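You operate a simulated robot arm through the tools that you are given. There is no shell and no other tool. Be economical: measure what you need, move in short steps, check, and stop when the job is done.

You are at the controls of a simulated two-armed robot. One attempt, no reset.

Task
Take the orange tabbed ring and put it on top of the flat grey box. Put the round green cover on the blue mat. Pick up the big soap bottle with one hand, pass it to the other hand and put it on the bench in front of the log unit. Any order will do. Set down upright: big soap bottle.

It is judged by the outcome, as a careful person would: the job done as asked, and still so three seconds after it is handed in. It fails if anything else is knocked over, pushed out of place, dropped, spilled or broken. A push-on lid holds only when it is set on centred and level and pressed home; a screw cap is set on level and turned clockwise until tight.

Robot
Two 7-joint arms with two-finger parallel grippers on one trunk, on a base that drives. Base frame: it is fixed to the floor where the robot stands at the start and does not move with it; the origin is under the middle of the robot, x ahead of it, y to its left, z up; the surface under the hand at the start is at about z = 90. Units: cm, rad, N and s.
The left shoulder is at the start at [5, 16.8, 120.7], the right one opposite. With the tool pointing down near the work surface each hand reaches from about 20 to 66 cm from the robot's upright axis, wherever it stands, measured 20 degrees to its own side. Places, roughly: bench in front of the log unit (18x26 cm) [46, 18, 90]; big soap bottle [-150, 125, 25]; blue mat (16x16 cm) [44, -54, 90]; flat grey box [-150, -75, 100]; orange tabbed ring (8x8x4 cm) [50, 0, 90]. Payload 1.57 kg a hand.
The tool frame of a hand sits at the grasp point between the pads (the TCP): z along the fingers, y along the line on which they close. The tips reach 3 cm beyond it. Largest opening 8 cm; finger width 1.7, thickness 1.2; the body of the gripper, 4 by 8.2 cm, starts 8 cm behind the TCP.
Orientation is that of the tool frame in the base frame, as [roll, pitch, yaw] about the fixed x, y, z axes, in that order (R = Rz(yaw) Ry(pitch) Rx(roll)). With the fingers straight down and closing along the base's y, the tool's x points along the base's -x, its y along +y and its z along -z.

Tools
- The arms move only by the tool nudge_tool. It takes "left_series", "right_series" or both (then of equal length, played together; a hand with none holds still); each is a list of rows, each a list of 6 numbers: the shift along the base's x, y, z in cm, then the turn, a rotation vector about the base's x, y, z in rad. In form: [[x, y, z, ax, ay, az], ...]. A call has 1 to 10 rows; each row shifts and turns the commanded pose from where the row before left it. "left_jaw" and "right_jaw" are, for a hand that has rows, the gripper command, from -1 (fully open) to 1 (shut), values between in proportion, set as the call begins (left out, the last holds). Each row takes 0.2 s and may step no farther than 5 cm and 0.15 rad from the row before; otherwise, or with a gripper value out of range, the whole call is refused. A pose out of reach is approached as far as the arm can. The call stops where the force on the tool passes 40 N (or 10 N more than at its start, if that is more) or the arm is blocked; 0.2 s more then pass. The fingers move at their own pace (about 4.5 cm/s each) and stop on an object; they squeeze with about 33 N. The grip force told is the motor's: it shows also when the fingers shut on nothing. Time passes only in rows, and 0.2 s behind the last, so rows that do not move let the fingers close. The reply holds the time, the measured pose of the TCP, the force on the tool along the base axes, the opening and the grip force, in the units named above and with some noise, with the torque about the TCP (base axes, N m) and any sound that the robot's microphone picked up.
- Cameras (640 x 400 px; columns grow to the right, rows downward): "scene" is now at [12.09, -2.76, 141.66]; the picture's right is [-0.32, -0.95, 0.00], its down [-0.57, 0.19, -0.80] and it looks along [0.75, -0.25, -0.61] (base axes); focal length 217 px, centre (320, 200). "left" rides on the left gripper at [7.2, 0.7, -12.2] in its tool frame; the picture's right is [-0.09, 1.00, 0.00], its down [-0.84, -0.08, -0.54] and it looks along [-0.54, -0.05, 0.84] (tool axes); focal length 238 px, centre (320, 200). "right" rides on the right gripper at [7.2, -0.7, -12.2] in its tool frame; the picture's right is [0.09, 1.00, 0.00], its down [-0.84, 0.08, -0.54] and it looks along [-0.54, 0.05, 0.84] (tool axes); focal length 238 px, centre (320, 200). There is no depth. A picture from a camera that has moved, and an enlarged one, comes with that camera's place and axes in the base frame and with its lens.
- grab_frame(camera): a new picture of that camera. No time passes.
- lift_body(by): slides the trunk up (or, below 0, down) by that many cm; the arms and the scene camera ride with it, the base frame stays. It gives what a move gives, with no picture.
- base_move(legs): drives the robot by 1 to 6 legs, each [ahead, left, turn to the left] in cm, cm and rad, along the robot's own axes; the way and the turn of a leg run together, so that a leg with both is an arc; at most 150 cm and 3.142 rad a leg. The arms and the cameras ride along, it lands a little off, and it stops where it bumps. It gives what a move gives.
- pan_tilt(pan, tilt): turns the head with the scene camera to pan (to the left, within 1.396 rad either way) and tilt (down, from -0.506 to 1.204), counted from straight ahead of the robot. It gives what a move gives.
- zoom(camera, box): a new picture of the part [left, top, right, bottom] of that camera's present view, enlarged. No time passes.
- hand_in(): hands the job in; it is judged then, once.

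Work in short steps. Places have to be worked out from the pictures, the camera data and where the tool is seen: move nearer, look again, correct. Check each grasp and each placing, and mend what went wrong. You have 165 turns and 138 pictures in all, those below and enlarged ones among them. Open the grippers and draw the arms clear of the work before you hand the job in, unless the task says otherwise; then end with one line.

The tools are called after ">>>" as name(argument=value, ...) on one line, values as JSON. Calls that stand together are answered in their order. nudge_tool: Moves the arms, as the interface text tells. Its arguments: {"type":"object","properties":{"left_series":{"type":"array","items":{"type":"array","items":{"type":"number"}}},"left_jaw":{"type":"number"},"right_series":{"type":"array","items":{"type":"array","items":{"type":"number"}}},"right_jaw":{"type":"number"}},"required":[]} The other tools are called the same way: lift_body (by) slides the trunk up or down; base_move (legs) drives the base; pan_tilt (pan, tilt) turns the head that bears the scene camera; grab_frame (camera) takes a picture; zoom (camera, box) takes an enlarged picture of a part of a camera's view; hand_in () hands the job in.

At the start:

```text
clock: 0.0
left_tool_pos: [38.5, 14.53, 118.89]
left_ee_rot: [-3.14, 0.001, -3.139]
left_force: [0.6, -0.7, -0.5]
left_wrist_torque: [-0.01, 0.0, 0.04]
left_width: 8.01
left_gripper_force: 0.0
right_tool_pos: [45.65, -18.0, 122.98]
right_ee_rot: [3.14, 0.003, -3.141]
right_force: [0.8, 1.2, 0.8]
right_wrist_torque: [0.01, -0.03, 0.01]
right_width: 8.0
right_gripper_force: 0.0
trunk travel left (down, up): [-37.5, 6.8]
robot x, y, heading: [-0.13, 0.16, -0.0]
head pan, tilt: [-0.323, 0.651]
```

scene: 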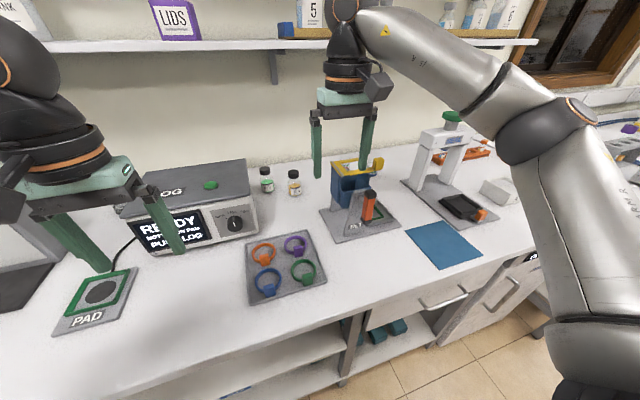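
right: 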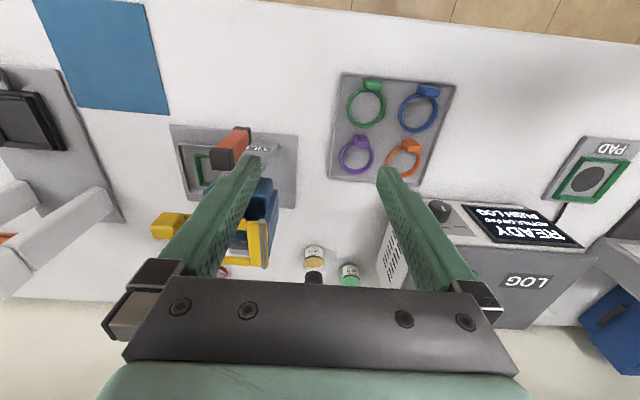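
left: 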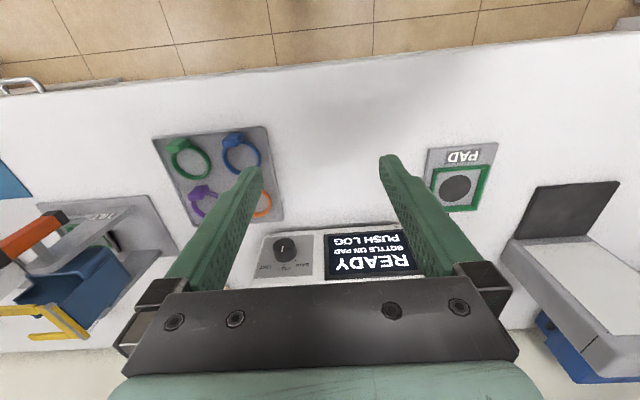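

I start by looking closely at the bench: the rings, and the green things (on the log unit and on the white stand).

>>> zoom(camera="scene", box=[230, 210, 350, 320])

>>> zoom(camera="scene", box=[320, 100, 640, 300])

>>> zoom(camera="scene", box=[40, 140, 320, 340])

```text
3.64 times, centred on (290, 265) of scene
camera zoom: at [12.09, -2.76, 141.66], right [-0.32, -0.95, 0.0], down [-0.57, 0.19, -0.8], along [0.75, -0.25, -0.61], focal length 791 px, centre (429, -36)
```

zoom: 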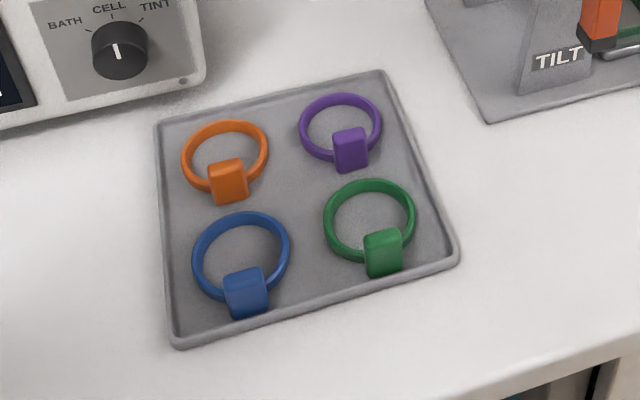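

```text
2.00 times, centred on (480, 200) of scene
camera zoom: at [12.09, -2.76, 141.66], right [-0.32, -0.95, 0.0], down [-0.57, 0.19, -0.8], along [0.75, -0.25, -0.61], focal length 435 px, centre (0, 200)
```

zoom: 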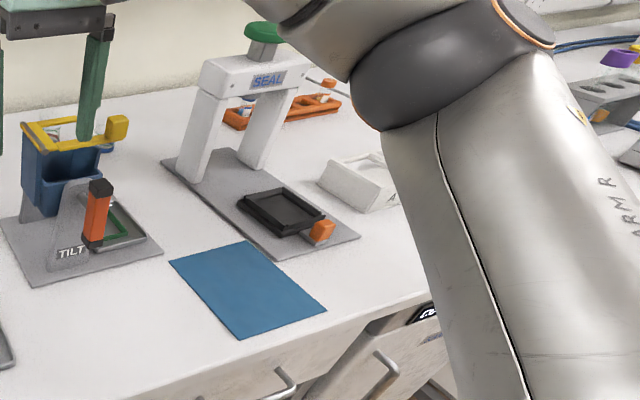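

```text
2.00 times, centred on (180, 240) of scene
camera zoom: at [12.09, -2.76, 141.66], right [-0.32, -0.95, 0.0], down [-0.57, 0.19, -0.8], along [0.75, -0.25, -0.61], focal length 435 px, centre (600, 120)
```

zoom: 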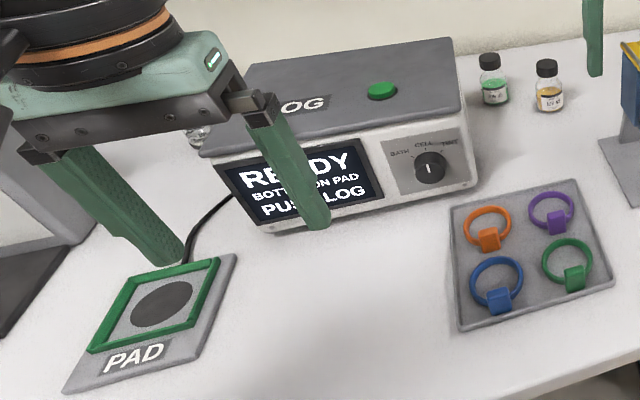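

The round green cover is not evident here (green log button and seal knob belong to devices). I pan the head both ways to search the room.

>>> pan_tilt(pan=1.39, tilt=0.4)

>>> grab_frame(camera="scene")

>>> pan_tilt(pan=-1.39, tilt=0.4)

>>> grab_frame(camera="scene")

>>> pan_tilt(pan=0.4, tilt=0.3)

>>> grab_frame(camera="scene")

>>> pan_tilt(pan=-0.6, tilt=0.2)

>>> grab_frame(camera="scene")

```text
clock: 1.7
left_tool_pos: [38.51, 14.63, 118.87]
left_ee_rot: [-3.138, -0.001, -3.139]
left_force: [0.6, 0.2, 0.9]
left_wrist_torque: [-0.01, 0.0, 0.01]
left_width: 8.0
left_gripper_force: 0.1
right_tool_pos: [45.66, -17.96, 123.0]
right_ee_rot: [3.141, 0.001, 3.14]
right_force: [0.1, 0.5, -0.5]
right_wrist_torque: [0.02, -0.02, -0.03]
right_width: 8.02
right_gripper_force: 0.1
trunk travel left (down, up): [-37.5, 6.8]
robot x, y, heading: [-0.12, 0.07, 0.008]
head pan, tilt: [1.389, 0.4]
```

```text
131 pictures are left
camera scene: at [5.54, 9.1, 143.92], right [0.98, -0.18, 0.0], down [-0.07, -0.38, -0.92], along [0.17, 0.91, -0.39], focal length 217 px, centre (320, 200)
```

scene: 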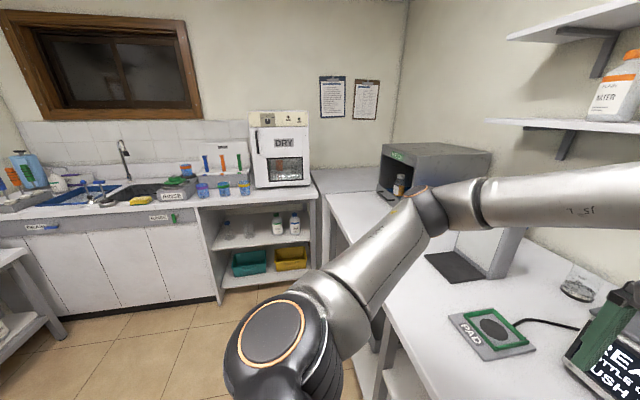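

```text
clock: 4.2
left_tool_pos: [38.44, 14.5, 118.74]
left_ee_rot: [-3.14, 0.001, -3.14]
left_force: [0.0, -0.3, -0.1]
left_wrist_torque: [0.01, -0.03, 0.0]
left_width: 8.02
left_gripper_force: 0.2
right_tool_pos: [45.63, -18.01, 123.02]
right_ee_rot: [3.14, 0.003, 3.14]
right_force: [0.9, 0.3, 0.4]
right_wrist_torque: [0.01, 0.01, -0.01]
right_width: 7.98
right_gripper_force: 0.1
trunk travel left (down, up): [-37.5, 6.8]
robot x, y, heading: [0.2, 0.18, -0.003]
head pan, tilt: [-1.389, 0.4]
```

```text
130 pictures are left
camera scene: at [5.53, -9.12, 143.92], right [-0.98, -0.18, 0.0], down [-0.07, 0.38, -0.92], along [0.17, -0.91, -0.39], focal length 217 px, centre (320, 200)
```

scene: 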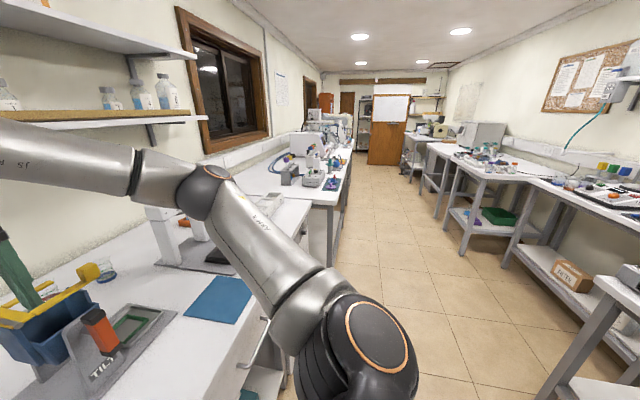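

```text
clock: 6.0
left_tool_pos: [38.4, 14.57, 118.88]
left_ee_rot: [-3.139, -0.001, -3.139]
left_force: [0.8, 0.4, 0.6]
left_wrist_torque: [0.02, 0.0, 0.04]
left_width: 8.0
left_gripper_force: 0.0
right_tool_pos: [45.58, -18.05, 123.04]
right_ee_rot: [3.138, 0.001, 3.139]
right_force: [1.0, 0.7, -0.2]
right_wrist_torque: [0.02, -0.01, 0.0]
right_width: 8.0
right_gripper_force: 0.0
trunk travel left (down, up): [-37.5, 6.8]
robot x, y, heading: [0.07, -0.16, -0.001]
head pan, tilt: [0.4, 0.3]
```

```text
129 pictures are left
camera scene: at [12.46, 3.62, 144.85], right [0.39, -0.92, 0.0], down [-0.27, -0.11, -0.96], along [0.88, 0.37, -0.3], focal length 217 px, centre (320, 200)
```

scene: 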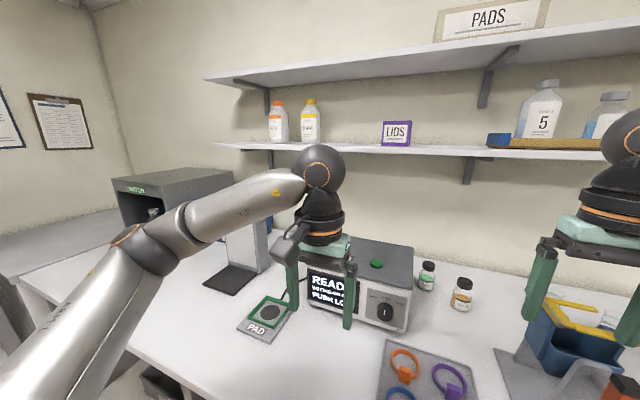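

```text
clock: 7.2
left_tool_pos: [38.34, 14.46, 118.91]
left_ee_rot: [3.141, 0.0, -3.139]
left_force: [0.1, 0.1, -0.2]
left_wrist_torque: [-0.04, 0.01, 0.0]
left_width: 7.98
left_gripper_force: 0.1
right_tool_pos: [45.56, -18.04, 122.99]
right_ee_rot: [3.139, 0.001, 3.138]
right_force: [-0.9, -0.2, -0.4]
right_wrist_torque: [0.02, -0.03, -0.01]
right_width: 7.99
right_gripper_force: 0.1
trunk travel left (down, up): [-37.5, 6.8]
robot x, y, heading: [0.07, -0.05, -0.002]
head pan, tilt: [-0.6, 0.201]
```

```text
128 pictures are left
camera scene: at [11.55, -5.27, 145.78], right [-0.56, -0.83, 0.0], down [-0.16, 0.11, -0.98], along [0.81, -0.55, -0.2], focal length 217 px, centre (320, 200)
```

scene: 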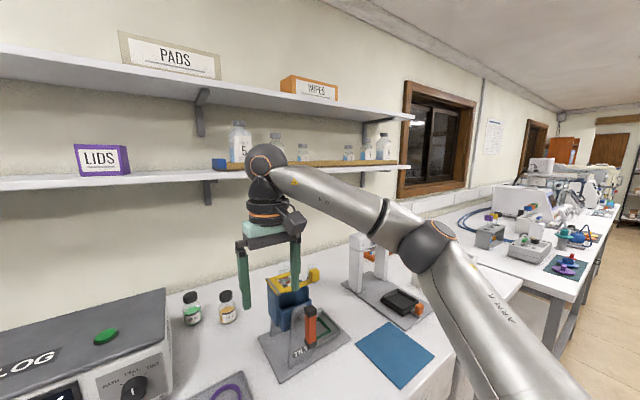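

A long lab; box and bottle are behind me. The ring is nearest: I judge its tab at about (52, 0, 93). I bring the right hand over it and move the left hand aside.

>>> nudge_tool(right_series=[[1.5, 4.5, 0, 0, 0, 0], [1.5, 4.5, 0, 0, 0, 0], [1.5, 4.5, -2, 0, 0, 0], [1.3, 4.5, -4, 0, 0, 0], [0, 0, -5, 0, 0, 0], [0, 0, -5, 0, 0, 0]], left_series=[[-2, 3, 0, 0, 0, 0], [-2, 3, 0, 0, 0, 0], [-2, 3, 0, 0, 0, 0], [0, 2, 0, 0, 0, 0], [0, 0, 0, 0, 0, 0], [0, 0, 0, 0, 0, 0]])

>>> grab_frame(camera="right")

```text
refused: row 3 steps farther than a row can; nothing moved
```

```text
127 pictures are left
camera right: at [38.42, -18.66, 135.25], right [-0.09, 1.0, 0.0], down [0.84, 0.08, 0.54], along [0.54, 0.05, -0.84], focal length 238 px, centre (320, 200)
```

right: 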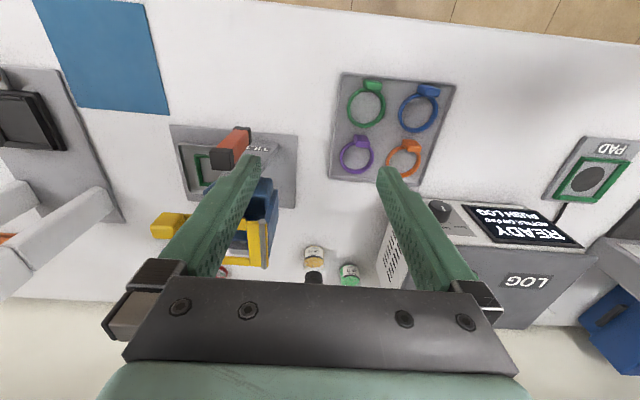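

The step was over 5 cm; the tab computes to about (51.9, -0.6) from this view too. I repeat with shorter rows.

>>> nudge_tool(right_series=[[1.2, 4, 0, 0, 0, 0], [1.2, 4, 0, 0, 0, 0], [1.2, 4, 0, 0, 0, 0], [1.2, 4, -1, 0, 0, 0], [1, 1.4, -4, 0, 0, 0], [0, 0, -5, 0, 0, 0], [0, 0, -5, 0, 0, 0]], left_series=[[-2, 3, 0, 0, 0, 0], [-2, 3, 0, 0, 0, 0], [-2, 3, 0, 0, 0, 0], [0, 2, 0, 0, 0, 0], [0, 0, 0, 0, 0, 0], [0, 0, 0, 0, 0, 0], [0, 0, 0, 0, 0, 0]], right_jaw=-0.2)

>>> grab_frame(camera="right")

```text
clock: 8.8
left_tool_pos: [32.36, 25.57, 119.07]
left_ee_rot: [-3.14, 0.0, -3.139]
left_force: [0.0, 0.0, 0.0]
left_wrist_torque: [0.02, 0.03, 0.0]
left_width: 8.01
left_gripper_force: 0.0
right_tool_pos: [51.76, -0.87, 107.78]
right_ee_rot: [3.139, 0.001, 3.14]
right_force: [-0.8, -0.4, 0.5]
right_wrist_torque: [-0.03, -0.01, 0.06]
right_width: 4.8
right_gripper_force: 0.0
trunk travel left (down, up): [-37.5, 6.8]
robot x, y, heading: [-0.02, 0.21, 0.002]
head pan, tilt: [-0.6, 0.201]
```

```text
126 pictures are left
camera right: at [44.58, -1.59, 119.97], right [-0.09, 1.0, 0.0], down [0.84, 0.07, 0.54], along [0.54, 0.05, -0.84], focal length 238 px, centre (320, 200)
```

right: 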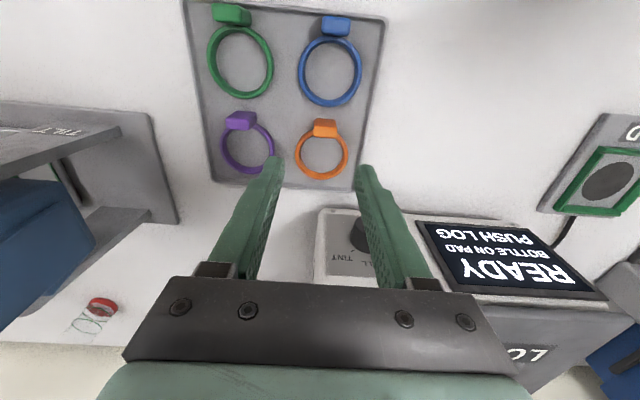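

Tab computed at (52.1, -0.3). I fine-align and descend partway.

>>> nudge_tool(right_series=[[0.2, 0.6, -4, 0, 0, 0], [0, 0, -4, 0, 0, 0]])

>>> grab_frame(camera="right")

```text
clock: 9.4
left_tool_pos: [32.39, 25.51, 118.92]
left_ee_rot: [3.141, 0.0, -3.141]
left_force: [-0.1, -0.2, 0.3]
left_wrist_torque: [-0.02, 0.01, 0.0]
left_width: 7.99
left_gripper_force: 0.1
right_tool_pos: [52.29, -0.11, 99.94]
right_ee_rot: [3.139, 0.002, 3.14]
right_force: [0.0, -0.1, -0.1]
right_wrist_torque: [-0.03, 0.02, 0.0]
right_width: 4.82
right_gripper_force: 0.2
trunk travel left (down, up): [-37.5, 6.8]
robot x, y, heading: [-0.09, 0.06, -0.002]
head pan, tilt: [-0.6, 0.201]
```

```text
125 pictures are left
camera right: at [44.94, -0.78, 112.14], right [-0.09, 1.0, 0.0], down [0.84, 0.08, 0.54], along [0.54, 0.05, -0.84], focal length 238 px, centre (320, 200)
```

right: 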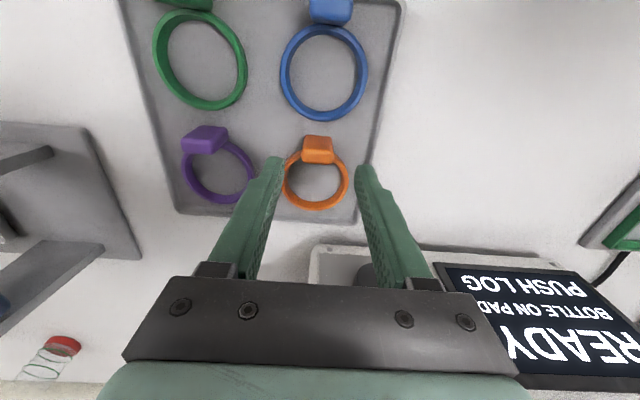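

Tab top at about (51.5, -0.4). I shift slightly towards me, so the fingertips clear the band, and descend with tips staying above the tray.

>>> nudge_tool(right_series=[[-1.0, -0.3, -2, 0, 0, 0], [0, 0, -2, 0, 0, 0], [0, 0, -1.2, 0, 0, 0]])

>>> grab_frame(camera="right")

```text
clock: 10.2
left_tool_pos: [32.33, 25.46, 118.97]
left_ee_rot: [3.141, 0.0, -3.139]
left_force: [-0.5, 0.7, -0.5]
left_wrist_torque: [0.03, 0.0, -0.03]
left_width: 8.0
left_gripper_force: 0.0
right_tool_pos: [50.6, -0.33, 94.81]
right_ee_rot: [3.141, 0.002, 3.139]
right_force: [0.4, 0.8, 0.0]
right_wrist_torque: [-0.01, 0.03, 0.0]
right_width: 4.8
right_gripper_force: 0.1
trunk travel left (down, up): [-37.5, 6.8]
robot x, y, heading: [0.14, 0.36, -0.001]
head pan, tilt: [-0.6, 0.201]
```

```text
124 pictures are left
camera right: at [43.41, -1.04, 107.06], right [-0.09, 1.0, 0.0], down [0.84, 0.08, 0.54], along [0.54, 0.05, -0.84], focal length 238 px, centre (320, 200)
```

right: 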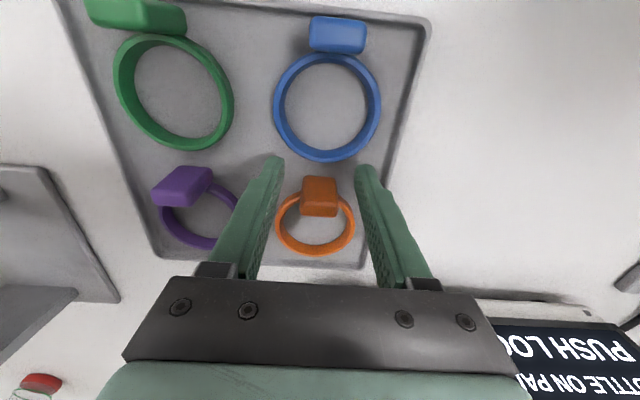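

I want the tab's height and x more certain; I look with the scene camera at the hand.

>>> pan_tilt(pan=0.0, tilt=0.75)

>>> grab_frame(camera="scene")

>>> zoom(camera="scene", box=[260, 160, 380, 240])

```text
clock: 11.2
left_tool_pos: [32.44, 25.55, 119.02]
left_ee_rot: [-3.141, 0.0, -3.139]
left_force: [-1.0, 0.8, -0.4]
left_wrist_torque: [-0.02, 0.01, 0.0]
left_width: 8.0
left_gripper_force: 0.0
right_tool_pos: [50.48, -0.37, 94.81]
right_ee_rot: [3.14, 0.001, 3.14]
right_force: [-0.9, 0.1, 0.6]
right_wrist_torque: [0.02, 0.03, 0.0]
right_width: 4.82
right_gripper_force: 0.1
trunk travel left (down, up): [-37.5, 6.8]
robot x, y, heading: [-0.03, -0.22, -0.001]
head pan, tilt: [0.0, 0.75]
```

```text
123 pictures are left
camera scene: at [12.15, -0.02, 140.82], right [0.0, -1.0, 0.0], down [-0.68, 0.0, -0.73], along [0.73, 0.0, -0.68], focal length 217 px, centre (320, 200)
```

scene: 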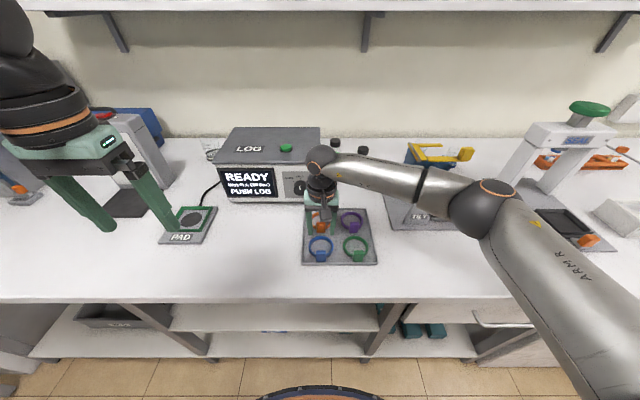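

```text
5.00 times, centred on (320, 200) of scene
camera zoom: at [12.15, -0.02, 140.82], right [0.0, -1.0, 0.0], down [-0.68, 0.0, -0.73], along [0.73, 0.0, -0.68], focal length 1087 px, centre (320, 200)
```

zoom: 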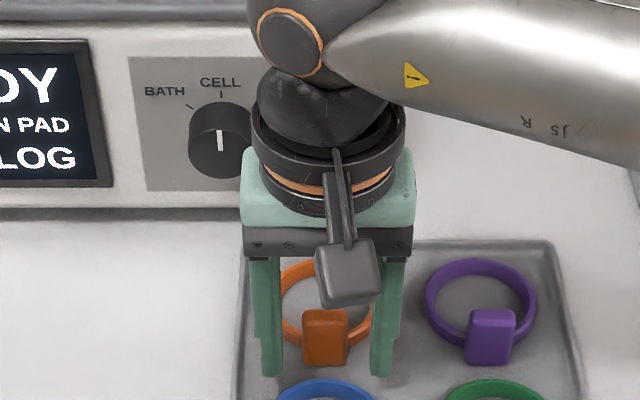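

The tab lies a bit farther ahead than the fingers (about x 52), top about z 93.5. I move 1 cm ahead and 0.3 down, then close.

>>> nudge_tool(right_series=[[1.1, 0, 0, 0, 0, 0], [0, 0, -0.3, 0, 0, 0]])

>>> nudge_tool(right_series=[[0, 0, 0, 0, 0, 0], [0, 0, 0, 0, 0, 0], [0, 0, 0, 0, 0, 0]], right_jaw=1)

>>> nudge_tool(right_series=[[0, 0, 2, 0, 0, 0], [0, 0, 3, 0, 0, 0], [0, 0, 3, 0, 0, 0]])

>>> grab_frame(camera="right")

```text
clock: 11.8
left_tool_pos: [32.51, 25.4, 118.96]
left_ee_rot: [-3.139, 0.001, -3.139]
left_force: [0.6, -0.3, 1.3]
left_wrist_torque: [-0.02, 0.01, 0.01]
left_width: 7.99
left_gripper_force: 0.3
right_tool_pos: [51.72, -0.35, 94.48]
right_ee_rot: [3.14, 0.001, 3.139]
right_force: [0.0, -0.1, -0.2]
right_wrist_torque: [-0.03, 0.04, 0.01]
right_width: 4.81
right_gripper_force: 0.1
trunk travel left (down, up): [-37.5, 6.8]
robot x, y, heading: [0.17, 0.12, 0.002]
head pan, tilt: [0.0, 0.75]
```

```text
clock: 12.7
left_tool_pos: [32.48, 25.55, 118.96]
left_ee_rot: [-3.139, 0.0, -3.141]
left_force: [-0.3, -0.1, 1.1]
left_wrist_torque: [0.0, -0.03, 0.01]
left_width: 8.0
left_gripper_force: 0.0
right_tool_pos: [51.78, -0.33, 94.45]
right_ee_rot: [3.141, 0.001, 3.138]
right_force: [0.0, -0.7, -1.2]
right_wrist_torque: [0.01, 0.04, -0.04]
right_width: 2.44
right_gripper_force: 27.9
trunk travel left (down, up): [-37.5, 6.8]
robot x, y, heading: [0.23, -0.05, 0.001]
head pan, tilt: [0.0, 0.75]
```

```text
clock: 13.4
left_tool_pos: [32.44, 25.47, 119.06]
left_ee_rot: [-3.14, 0.0, -3.14]
left_force: [0.3, 0.0, 0.0]
left_wrist_torque: [0.0, 0.02, 0.02]
left_width: 8.01
left_gripper_force: 0.0
right_tool_pos: [51.52, -0.13, 102.64]
right_ee_rot: [3.138, 0.002, 3.139]
right_force: [-0.1, 0.5, 0.2]
right_wrist_torque: [0.01, -0.03, 0.02]
right_width: 2.44
right_gripper_force: 33.1
trunk travel left (down, up): [-37.5, 6.8]
robot x, y, heading: [0.14, 0.22, 0.001]
head pan, tilt: [0.0, 0.75]
```

```text
121 pictures are left
camera right: at [44.41, -0.81, 114.78], right [-0.09, 1.0, 0.0], down [0.84, 0.08, 0.54], along [0.54, 0.05, -0.84], focal length 238 px, centre (320, 200)
```

right: 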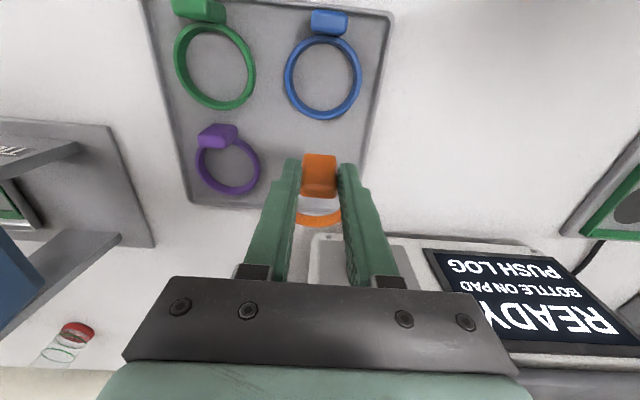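

Ring held (2.4 cm). I raise and tuck both hands, then back the base away from the bench before turning.

>>> nudge_tool(right_series=[[0, 0, 4.5, 0, 0, 0], [-2, -3, 3, 0, 0, 0], [-3, -3, 2, 0, 0, 0], [-3, -3, 2, 0, 0, 0], [-3, -3, 2, 0, 0, 0], [-3, -3, 0, 0, 0, 0]], left_series=[[0, 0, 0, 0, 0, 0], [0, 0, 0, 0, 0, 0], [0, 0, 0, 0, 0, 0], [0, 0, 0, 0, 0, 0], [0, 0, 0, 0, 0, 0], [0, 0, 0, 0, 0, 0]])

>>> base_move(legs=[[-35, 0, 0], [0, 0, -1.57]])

>>> pan_tilt(pan=-0.9, tilt=0.5)

>>> grab_frame(camera="scene")

>>> pan_tilt(pan=0.4, tilt=0.4)

>>> grab_frame(camera="scene")

```text
clock: 14.8
left_tool_pos: [32.37, 25.44, 118.95]
left_ee_rot: [3.139, 0.0, -3.14]
left_force: [0.5, -0.1, 0.3]
left_wrist_torque: [-0.03, -0.01, -0.02]
left_width: 7.99
left_gripper_force: 0.1
right_tool_pos: [37.5, -14.98, 115.91]
right_ee_rot: [3.139, 0.001, 3.141]
right_force: [0.4, 0.5, -0.6]
right_wrist_torque: [0.01, -0.02, 0.01]
right_width: 2.43
right_gripper_force: 33.4
trunk travel left (down, up): [-37.5, 6.8]
robot x, y, heading: [0.12, -0.19, 0.002]
head pan, tilt: [0.0, 0.75]
```

```text
clock: 20.9
left_tool_pos: [-9.27, -32.4, 118.88]
left_ee_rot: [-3.141, -0.001, 1.566]
left_force: [-0.2, 0.1, -0.7]
left_wrist_torque: [0.02, 0.0, 0.02]
left_width: 8.0
left_gripper_force: 0.1
right_tool_pos: [-49.69, -37.13, 115.86]
right_ee_rot: [3.14, 0.002, 1.561]
right_force: [0.6, -0.1, 0.2]
right_wrist_torque: [0.01, 0.01, -0.03]
right_width: 2.42
right_gripper_force: 33.1
trunk travel left (down, up): [-37.5, 6.8]
robot x, y, heading: [-34.65, 0.2, -1.584]
head pan, tilt: [0.0, 0.75]
```

```text
clock: 22.1
left_tool_pos: [-9.16, -32.46, 118.92]
left_ee_rot: [-3.141, 0.001, 1.567]
left_force: [0.4, -0.1, 0.9]
left_wrist_torque: [0.04, -0.02, -0.01]
left_width: 7.99
left_gripper_force: 0.2
right_tool_pos: [-49.76, -37.19, 115.83]
right_ee_rot: [3.139, 0.002, 1.562]
right_force: [0.7, 0.6, -0.3]
right_wrist_torque: [0.0, 0.01, 0.0]
right_width: 2.42
right_gripper_force: 33.1
trunk travel left (down, up): [-37.5, 6.8]
robot x, y, heading: [-34.32, 0.39, -1.576]
head pan, tilt: [-0.901, 0.499]
```

```text
120 pictures are left
camera scene: at [-41.8, -9.36, 143.01], right [-0.62, 0.79, 0.0], down [0.38, 0.29, -0.88], along [-0.69, -0.54, -0.48], focal length 217 px, centre (320, 200)
```

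scene: 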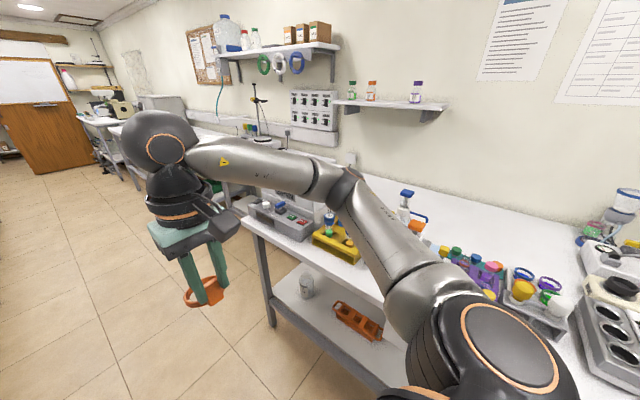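

```text
clock: 23.6
left_tool_pos: [-9.13, -32.29, 118.94]
left_ee_rot: [-3.139, 0.0, 1.566]
left_force: [0.2, -0.3, -0.3]
left_wrist_torque: [0.0, -0.03, -0.02]
left_width: 7.99
left_gripper_force: 0.1
right_tool_pos: [-49.8, -37.13, 115.87]
right_ee_rot: [3.14, 0.001, 1.563]
right_force: [-0.5, 1.0, 0.5]
right_wrist_torque: [0.02, 0.04, 0.01]
right_width: 2.43
right_gripper_force: 33.3
trunk travel left (down, up): [-37.5, 6.8]
robot x, y, heading: [-34.82, 0.14, -1.578]
head pan, tilt: [0.4, 0.4]
```

```text
119 pictures are left
camera scene: at [-31.1, -12.32, 143.92], right [-0.92, -0.38, 0.0], down [-0.15, 0.36, -0.92], along [0.35, -0.85, -0.39], focal length 217 px, centre (320, 200)
```

scene: 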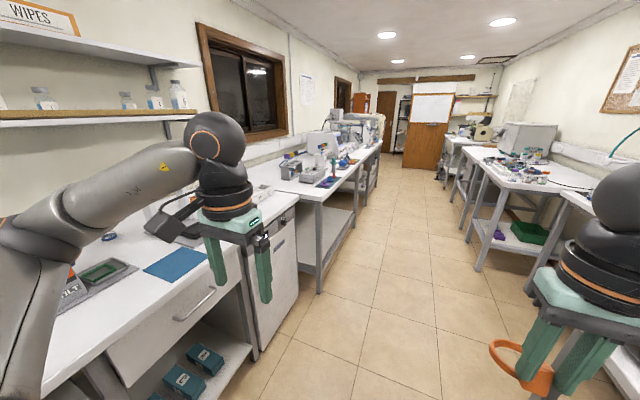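

I turn the rest of the way to face the opposite benches, and look.

>>> base_move(legs=[[0, 0, -1.57]])

>>> pan_tilt(pan=0.7, tilt=0.45)

>>> grab_frame(camera="scene")

>>> pan_tilt(pan=-0.2, tilt=0.45)

>>> grab_frame(camera="scene")

>>> pan_tilt(pan=-0.9, tilt=0.45)

>>> grab_frame(camera="scene")

```text
clock: 27.7
left_tool_pos: [-66.08, -26.18, 118.83]
left_ee_rot: [-3.138, 0.0, 0.033]
left_force: [0.8, 0.4, 0.4]
left_wrist_torque: [-0.02, -0.03, -0.02]
left_width: 8.0
left_gripper_force: 0.1
right_tool_pos: [-72.39, 14.02, 115.88]
right_ee_rot: [3.139, 0.001, 0.03]
right_force: [0.3, -1.0, -0.9]
right_wrist_torque: [0.0, 0.02, 0.0]
right_width: 2.44
right_gripper_force: 32.7
trunk travel left (down, up): [-37.5, 6.8]
robot x, y, heading: [-34.24, 0.37, -3.115]
head pan, tilt: [0.4, 0.4]
```

```text
clock: 28.5
left_tool_pos: [-66.1, -26.22, 118.91]
left_ee_rot: [-3.139, 0.0, 0.032]
left_force: [0.3, -0.8, -0.3]
left_wrist_torque: [0.02, -0.02, -0.02]
left_width: 7.99
left_gripper_force: 0.1
right_tool_pos: [-72.46, 14.13, 115.83]
right_ee_rot: [3.139, 0.001, 0.03]
right_force: [0.4, 0.7, 0.4]
right_wrist_torque: [-0.02, 0.0, 0.02]
right_width: 2.44
right_gripper_force: 32.6
trunk travel left (down, up): [-37.5, 6.8]
robot x, y, heading: [-34.94, 0.62, -3.114]
head pan, tilt: [0.7, 0.45]
```

```text
118 pictures are left
camera scene: at [-45.46, -6.0, 143.46], right [-0.67, 0.75, 0.0], down [0.32, 0.29, -0.9], along [-0.67, -0.6, -0.44], focal length 217 px, centre (320, 200)
```

scene: 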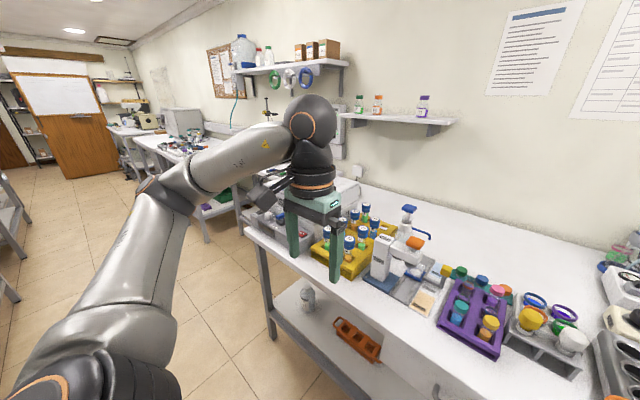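

```text
clock: 29.7
left_tool_pos: [-66.11, -26.13, 118.85]
left_ee_rot: [3.141, -0.001, 0.032]
left_force: [0.3, 0.0, 1.1]
left_wrist_torque: [-0.01, 0.0, 0.0]
left_width: 8.02
left_gripper_force: 0.1
right_tool_pos: [-72.41, 14.08, 115.87]
right_ee_rot: [3.138, 0.002, 0.03]
right_force: [0.2, 0.0, -0.3]
right_wrist_torque: [-0.04, 0.0, 0.01]
right_width: 2.41
right_gripper_force: 33.0
trunk travel left (down, up): [-37.5, 6.8]
robot x, y, heading: [-34.47, 0.17, -3.111]
head pan, tilt: [-0.201, 0.45]
```

```text
117 pictures are left
camera scene: at [-47.66, 1.68, 143.46], right [0.17, 0.99, 0.0], down [0.43, -0.07, -0.9], along [-0.89, 0.15, -0.44], focal length 217 px, centre (320, 200)
```

scene: 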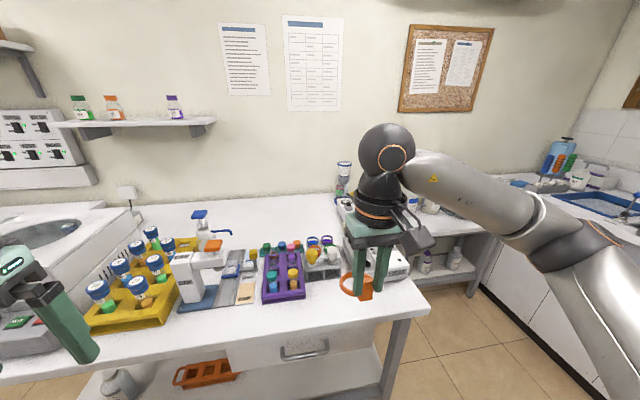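

```text
clock: 30.8
left_tool_pos: [-66.18, -26.36, 118.99]
left_ee_rot: [-3.14, 0.0, 0.031]
left_force: [0.4, 0.5, 0.3]
left_wrist_torque: [0.05, 0.02, 0.0]
left_width: 8.01
left_gripper_force: 0.0
right_tool_pos: [-72.48, 14.12, 115.89]
right_ee_rot: [3.14, 0.003, 0.03]
right_force: [-0.7, -1.2, -0.2]
right_wrist_torque: [0.03, 0.0, 0.02]
right_width: 2.44
right_gripper_force: 33.2
trunk travel left (down, up): [-37.5, 6.8]
robot x, y, heading: [-34.57, 0.16, -3.108]
head pan, tilt: [-0.901, 0.45]
```

```text
116 pictures are left
camera scene: at [-44.53, 7.15, 143.46], right [0.76, 0.65, 0.0], down [0.28, -0.33, -0.9], along [-0.58, 0.69, -0.44], focal length 217 px, centre (320, 200)
```

scene: 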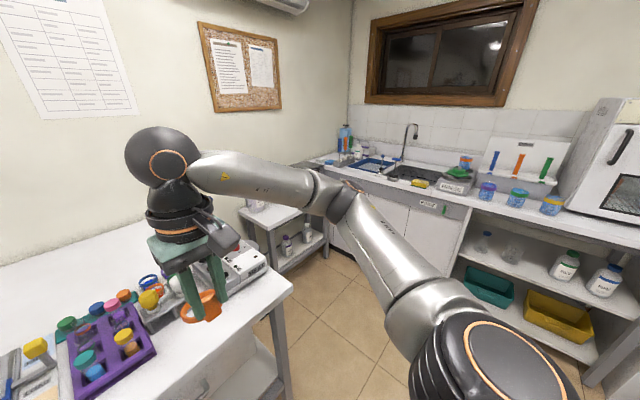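

The grey box should lie on the far part of the table on my left. I drive sideways toward y = -75 and look.

>>> base_move(legs=[[0, 75, 0]])

>>> pan_tilt(pan=0.0, tilt=0.45)

>>> grab_frame(camera="scene")

>>> pan_tilt(pan=0.8, tilt=0.5)

>>> grab_frame(camera="scene")

```text
clock: 37.8
left_tool_pos: [-63.41, -101.35, 118.94]
left_ee_rot: [3.141, 0.002, 0.039]
left_force: [-0.5, 0.3, 0.2]
left_wrist_torque: [0.01, -0.03, 0.01]
left_width: 7.97
left_gripper_force: 0.1
right_tool_pos: [-70.04, -60.99, 115.92]
right_ee_rot: [3.139, 0.002, 0.034]
right_force: [-0.2, 0.7, -0.7]
right_wrist_torque: [0.01, 0.04, -0.02]
right_width: 2.44
right_gripper_force: 33.0
trunk travel left (down, up): [-37.5, 6.8]
robot x, y, heading: [-32.26, -74.5, -3.109]
head pan, tilt: [-0.901, 0.45]
```

```text
clock: 39.0
left_tool_pos: [-63.47, -101.45, 118.95]
left_ee_rot: [-3.139, -0.002, 0.041]
left_force: [0.4, -0.2, -0.4]
left_wrist_torque: [0.0, -0.03, 0.0]
left_width: 7.99
left_gripper_force: 0.1
right_tool_pos: [-70.1, -61.22, 115.86]
right_ee_rot: [3.139, 0.001, 0.036]
right_force: [0.2, -0.9, -0.5]
right_wrist_torque: [0.01, 0.02, -0.02]
right_width: 2.42
right_gripper_force: 33.4
trunk travel left (down, up): [-37.5, 6.8]
robot x, y, heading: [-31.68, -74.16, -3.106]
head pan, tilt: [0.0, 0.45]
```

```text
115 pictures are left
camera scene: at [-45.27, -75.21, 143.46], right [-0.04, 1.0, 0.0], down [0.43, 0.02, -0.9], along [-0.9, -0.03, -0.44], focal length 217 px, centre (320, 200)
```

scene: 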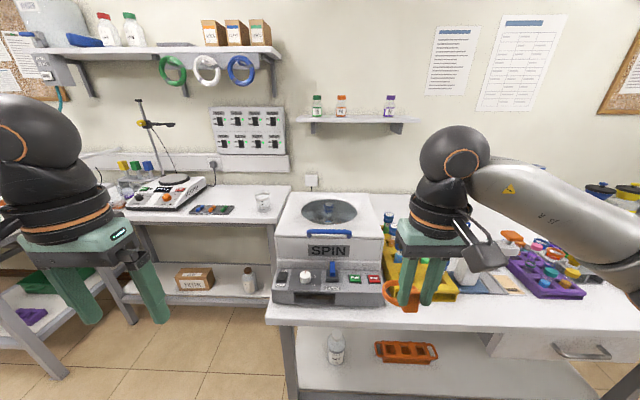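

```text
clock: 40.1
left_tool_pos: [-63.35, -101.34, 118.91]
left_ee_rot: [-3.14, 0.001, 0.039]
left_force: [0.3, -0.4, 0.3]
left_wrist_torque: [-0.03, -0.02, 0.0]
left_width: 8.0
left_gripper_force: 0.2
right_tool_pos: [-69.93, -61.05, 115.82]
right_ee_rot: [3.14, 0.002, 0.035]
right_force: [0.3, -0.2, 0.1]
right_wrist_torque: [0.01, -0.01, -0.02]
right_width: 2.44
right_gripper_force: 32.4
trunk travel left (down, up): [-37.5, 6.8]
robot x, y, heading: [-31.82, -74.71, -3.1]
head pan, tilt: [0.799, 0.499]
```

```text
114 pictures are left
camera scene: at [-42.18, -81.62, 143.01], right [-0.74, 0.67, 0.0], down [0.32, 0.36, -0.88], along [-0.59, -0.65, -0.48], focal length 217 px, centre (320, 200)
```

scene: 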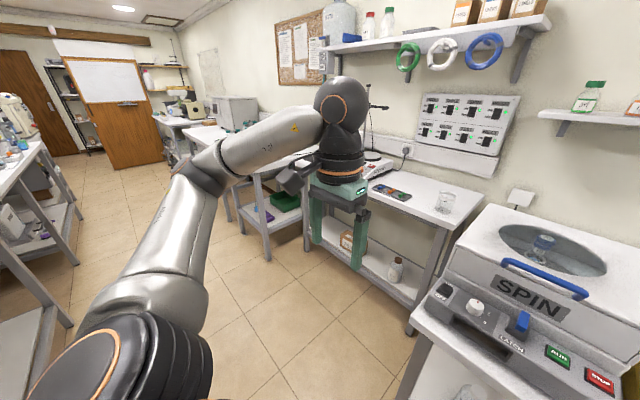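

I don't see a flat grey box directly yet; I look straight with zooms at the table.

>>> pan_tilt(pan=0.0, tilt=0.45)

>>> zoom(camera="scene", box=[250, 160, 410, 310])

>>> zoom(camera="scene", box=[100, 90, 300, 310])

>>> zoom(camera="scene", box=[380, 160, 640, 320])

```text
clock: 41.2
left_tool_pos: [-63.46, -101.41, 118.98]
left_ee_rot: [-3.142, 0.001, 0.039]
left_force: [0.1, 0.6, 0.3]
left_wrist_torque: [-0.02, -0.02, 0.02]
left_width: 8.0
left_gripper_force: 0.0
right_tool_pos: [-69.98, -61.15, 115.91]
right_ee_rot: [3.141, 0.002, 0.036]
right_force: [-0.4, -0.2, 0.8]
right_wrist_torque: [0.0, -0.01, 0.03]
right_width: 2.44
right_gripper_force: 33.1
trunk travel left (down, up): [-37.5, 6.8]
robot x, y, heading: [-31.87, -74.47, -3.106]
head pan, tilt: [0.0, 0.45]
```

```text
2.67 times, centred on (330, 235) of scene
camera zoom: at [-45.27, -75.22, 143.46], right [-0.04, 1.0, 0.0], down [0.43, 0.02, -0.9], along [-0.9, -0.03, -0.44], focal length 580 px, centre (293, 107)
```

zoom: 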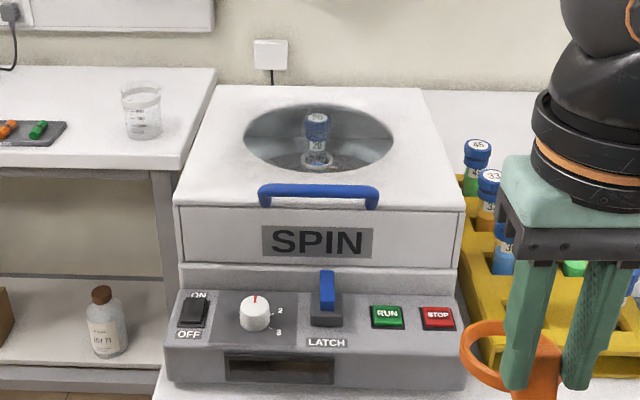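

```text
1.82 times, centred on (200, 200) of scene
camera zoom: at [-45.27, -75.22, 143.46], right [-0.04, 1.0, 0.0], down [0.43, 0.02, -0.9], along [-0.9, -0.03, -0.44], focal length 395 px, centre (538, 200)
```

zoom: 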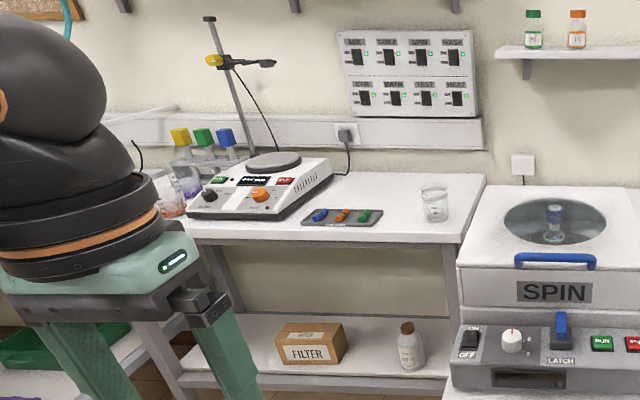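

```text
2.46 times, centred on (510, 240) of scene
camera zoom: at [-45.27, -75.22, 143.46], right [-0.04, 1.0, 0.0], down [0.43, 0.02, -0.9], along [-0.9, -0.03, -0.44], focal length 535 px, centre (-148, 102)
```

zoom: 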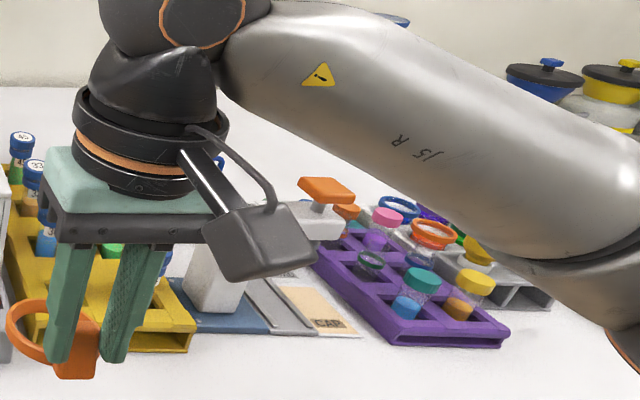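

No flat grey box yet; perhaps it is hidden behind the SPIN machine. I drive a little nearer, raise the trunk and look over it.

>>> lift_body(by=6.5)

>>> base_move(legs=[[10, 0, 0]])

>>> pan_tilt(pan=0.0, tilt=0.5)

>>> zoom(camera="scene", box=[160, 130, 480, 330])

```text
clock: 42.3
left_tool_pos: [-63.5, -101.44, 125.41]
left_ee_rot: [-3.139, -0.001, 0.037]
left_force: [-0.3, -1.5, -0.7]
left_wrist_torque: [-0.03, -0.03, 0.0]
left_width: 8.04
left_gripper_force: 0.1
right_tool_pos: [-69.89, -61.07, 122.47]
right_ee_rot: [3.14, 0.001, 0.036]
right_force: [-0.3, 0.4, -0.3]
right_wrist_torque: [-0.04, -0.01, 0.0]
right_width: 2.44
right_gripper_force: 32.9
trunk travel left (down, up): [-44.0, 0.3]
robot x, y, heading: [-32.17, -74.56, -3.104]
head pan, tilt: [0.0, 0.45]
```

```text
clock: 43.4
left_tool_pos: [-73.11, -101.85, 125.54]
left_ee_rot: [-3.141, -0.001, 0.042]
left_force: [0.0, -0.1, -0.8]
left_wrist_torque: [0.0, -0.03, 0.01]
left_width: 7.99
left_gripper_force: 0.1
right_tool_pos: [-79.73, -61.51, 122.4]
right_ee_rot: [3.14, 0.0, 0.038]
right_force: [-0.8, -0.2, -0.4]
right_wrist_torque: [0.0, -0.02, 0.0]
right_width: 2.45
right_gripper_force: 33.5
trunk travel left (down, up): [-44.0, 0.3]
robot x, y, heading: [-41.69, -74.91, -3.097]
head pan, tilt: [0.0, 0.45]
```

```text
clock: 44.1
left_tool_pos: [-72.95, -101.72, 125.42]
left_ee_rot: [-3.14, 0.0, 0.041]
left_force: [0.6, 0.1, -0.4]
left_wrist_torque: [0.0, -0.01, 0.03]
left_width: 7.98
left_gripper_force: 0.1
right_tool_pos: [-79.66, -61.76, 122.43]
right_ee_rot: [3.139, 0.002, 0.038]
right_force: [0.4, -1.0, -0.3]
right_wrist_torque: [-0.02, 0.0, -0.01]
right_width: 2.43
right_gripper_force: 33.1
trunk travel left (down, up): [-44.0, 0.3]
robot x, y, heading: [-41.93, -74.87, -3.105]
head pan, tilt: [0.0, 0.499]
```

```text
2.00 times, centred on (320, 230) of scene
camera zoom: at [-54.82, -75.62, 149.51], right [-0.04, 1.0, 0.0], down [0.48, 0.02, -0.88], along [-0.88, -0.04, -0.48], focal length 435 px, centre (320, 140)
```

zoom: 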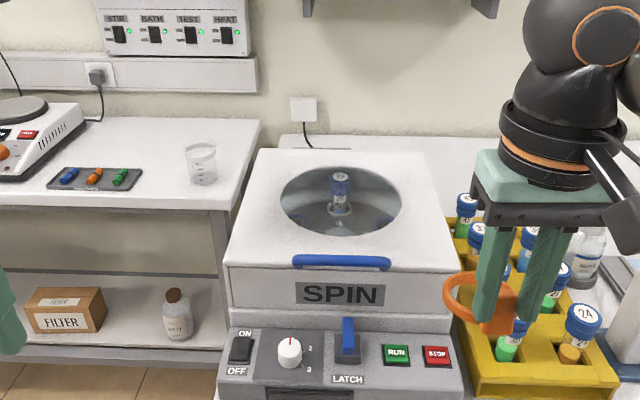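

Still nothing; the space just behind SPIN is hidden from here. I shift right to look behind it from the side.

>>> base_move(legs=[[0, -55, 0]])

>>> pan_tilt(pan=0.55, tilt=0.5)

>>> grab_frame(camera="scene")

>>> pan_tilt(pan=-0.1, tilt=0.6)

>>> grab_frame(camera="scene")

```text
clock: 49.3
left_tool_pos: [-75.15, -47.83, 125.47]
left_ee_rot: [-3.141, 0.001, 0.032]
left_force: [-0.2, 0.5, -0.4]
left_wrist_torque: [-0.01, -0.01, -0.04]
left_width: 7.98
left_gripper_force: 0.1
right_tool_pos: [-81.48, -7.51, 122.43]
right_ee_rot: [3.14, 0.001, 0.029]
right_force: [0.0, -0.5, -0.2]
right_wrist_torque: [0.03, 0.02, -0.04]
right_width: 2.43
right_gripper_force: 33.1
trunk travel left (down, up): [-44.0, 0.3]
robot x, y, heading: [-43.5, -21.35, -3.112]
head pan, tilt: [0.0, 0.499]
```

```text
clock: 50.2
left_tool_pos: [-75.12, -47.83, 125.36]
left_ee_rot: [-3.139, 0.001, 0.032]
left_force: [-0.3, 0.1, -0.2]
left_wrist_torque: [0.05, -0.03, -0.02]
left_width: 8.03
left_gripper_force: 0.2
right_tool_pos: [-81.48, -7.53, 122.39]
right_ee_rot: [3.14, 0.001, 0.03]
right_force: [-0.3, -0.9, -0.3]
right_wrist_torque: [0.03, 0.0, 0.01]
right_width: 2.44
right_gripper_force: 33.2
trunk travel left (down, up): [-44.0, 0.3]
robot x, y, heading: [-43.67, -21.42, -3.11]
head pan, tilt: [0.55, 0.499]
```

```text
109 pictures are left
camera scene: at [-55.24, -26.44, 149.51], right [-0.55, 0.84, 0.0], down [0.4, 0.26, -0.88], along [-0.73, -0.48, -0.48], focal length 217 px, centre (320, 200)
```

scene: 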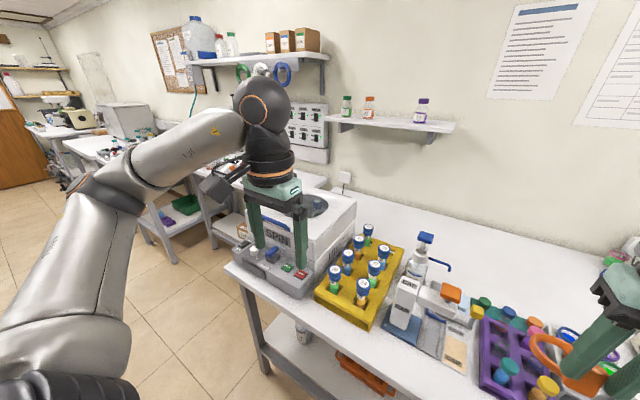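

```text
clock: 51.3
left_tool_pos: [-75.14, -47.77, 125.51]
left_ee_rot: [-3.14, 0.0, 0.033]
left_force: [0.0, 0.0, 0.0]
left_wrist_torque: [-0.02, -0.01, 0.0]
left_width: 8.03
left_gripper_force: 0.0
right_tool_pos: [-81.34, -7.47, 122.35]
right_ee_rot: [3.139, 0.001, 0.03]
right_force: [0.4, -0.2, 1.0]
right_wrist_torque: [0.03, -0.04, 0.04]
right_width: 2.42
right_gripper_force: 33.1
trunk travel left (down, up): [-44.0, 0.3]
robot x, y, heading: [-43.71, -21.34, -3.114]
head pan, tilt: [-0.099, 0.6]
```

```text
108 pictures are left
camera scene: at [-56.45, -20.85, 148.6], right [0.07, 1.0, 0.0], down [0.56, -0.04, -0.83], along [-0.82, 0.06, -0.56], focal length 217 px, centre (320, 200)
```

scene: 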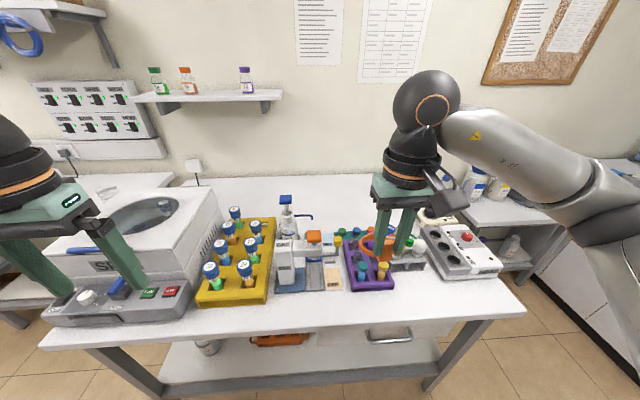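

Nothing behind SPIN either. I enlarge the far-left benches and the right side to search for a flat grey box and the green cover.

>>> zoom(camera="scene", box=[320, 150, 640, 350])

>>> pan_tilt(pan=1.0, tilt=0.25)

>>> zoom(camera="scene", box=[160, 100, 480, 300])

>>> pan_tilt(pan=-0.9, tilt=0.4)

>>> grab_frame(camera="scene")

```text
2.00 times, centred on (480, 250) of scene
camera zoom: at [-56.45, -20.85, 148.6], right [0.07, 1.0, 0.0], down [0.56, -0.04, -0.83], along [-0.82, 0.06, -0.56], focal length 435 px, centre (0, 100)
```

zoom: 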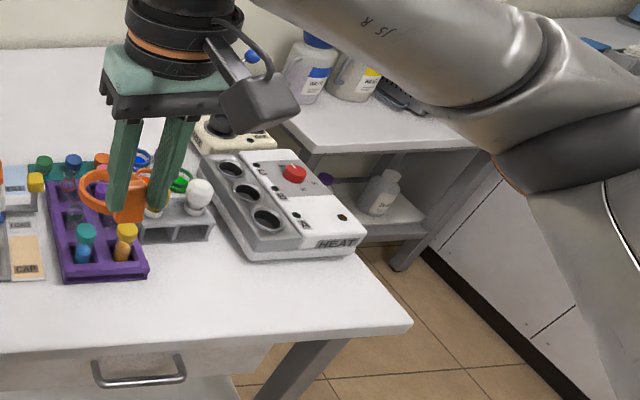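

```text
clock: 52.6
left_tool_pos: [-75.1, -47.8, 125.39]
left_ee_rot: [-3.14, 0.0, 0.029]
left_force: [0.4, 0.0, -0.1]
left_wrist_torque: [0.0, -0.02, -0.01]
left_width: 8.0
left_gripper_force: 0.1
right_tool_pos: [-81.46, -7.53, 122.46]
right_ee_rot: [3.139, 0.002, 0.03]
right_force: [-0.2, -0.4, -0.6]
right_wrist_torque: [0.0, -0.03, 0.0]
right_width: 2.43
right_gripper_force: 32.8
trunk travel left (down, up): [-44.0, 0.3]
robot x, y, heading: [-43.57, -21.24, -3.113]
head pan, tilt: [1.0, 0.25]
```

```text
2.00 times, centred on (320, 200) of scene
camera zoom: at [-52.44, -29.46, 151.82], right [-0.86, 0.51, 0.0], down [0.13, 0.21, -0.97], along [-0.5, -0.83, -0.25], focal length 435 px, centre (320, 200)
```

zoom: 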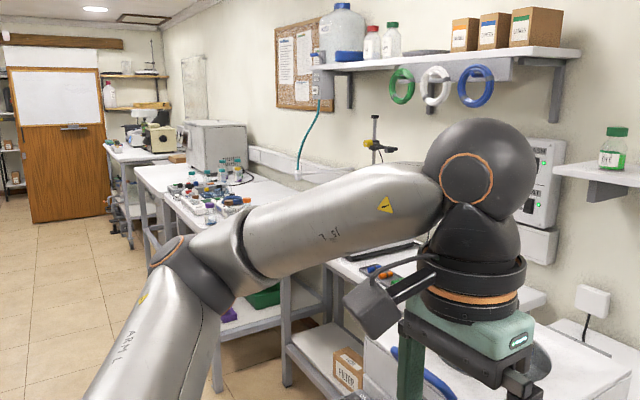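

```text
clock: 54.5
left_tool_pos: [-75.17, -47.81, 125.55]
left_ee_rot: [-3.14, 0.001, 0.032]
left_force: [-0.3, 0.4, 0.6]
left_wrist_torque: [0.02, 0.02, -0.02]
left_width: 7.99
left_gripper_force: 0.0
right_tool_pos: [-81.37, -7.47, 122.36]
right_ee_rot: [3.14, 0.001, 0.03]
right_force: [0.3, 0.4, -0.2]
right_wrist_torque: [-0.01, 0.0, -0.02]
right_width: 2.41
right_gripper_force: 32.9
trunk travel left (down, up): [-44.0, 0.3]
robot x, y, heading: [-43.27, -21.0, -3.111]
head pan, tilt: [-0.901, 0.4]
```

```text
105 pictures are left
camera scene: at [-53.6, -14.38, 150.42], right [0.76, 0.65, 0.0], down [0.25, -0.3, -0.92], along [-0.59, 0.7, -0.39], focal length 217 px, centre (320, 200)
```

scene: 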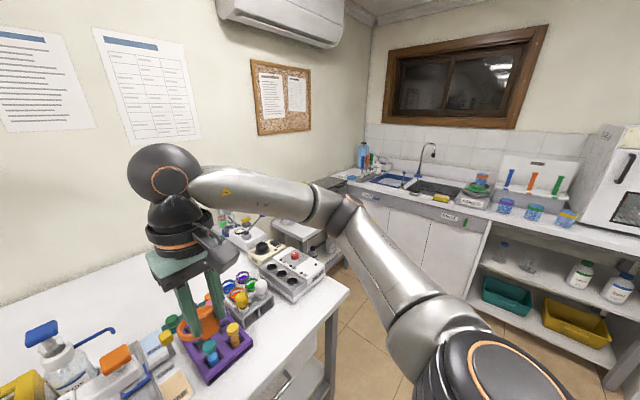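

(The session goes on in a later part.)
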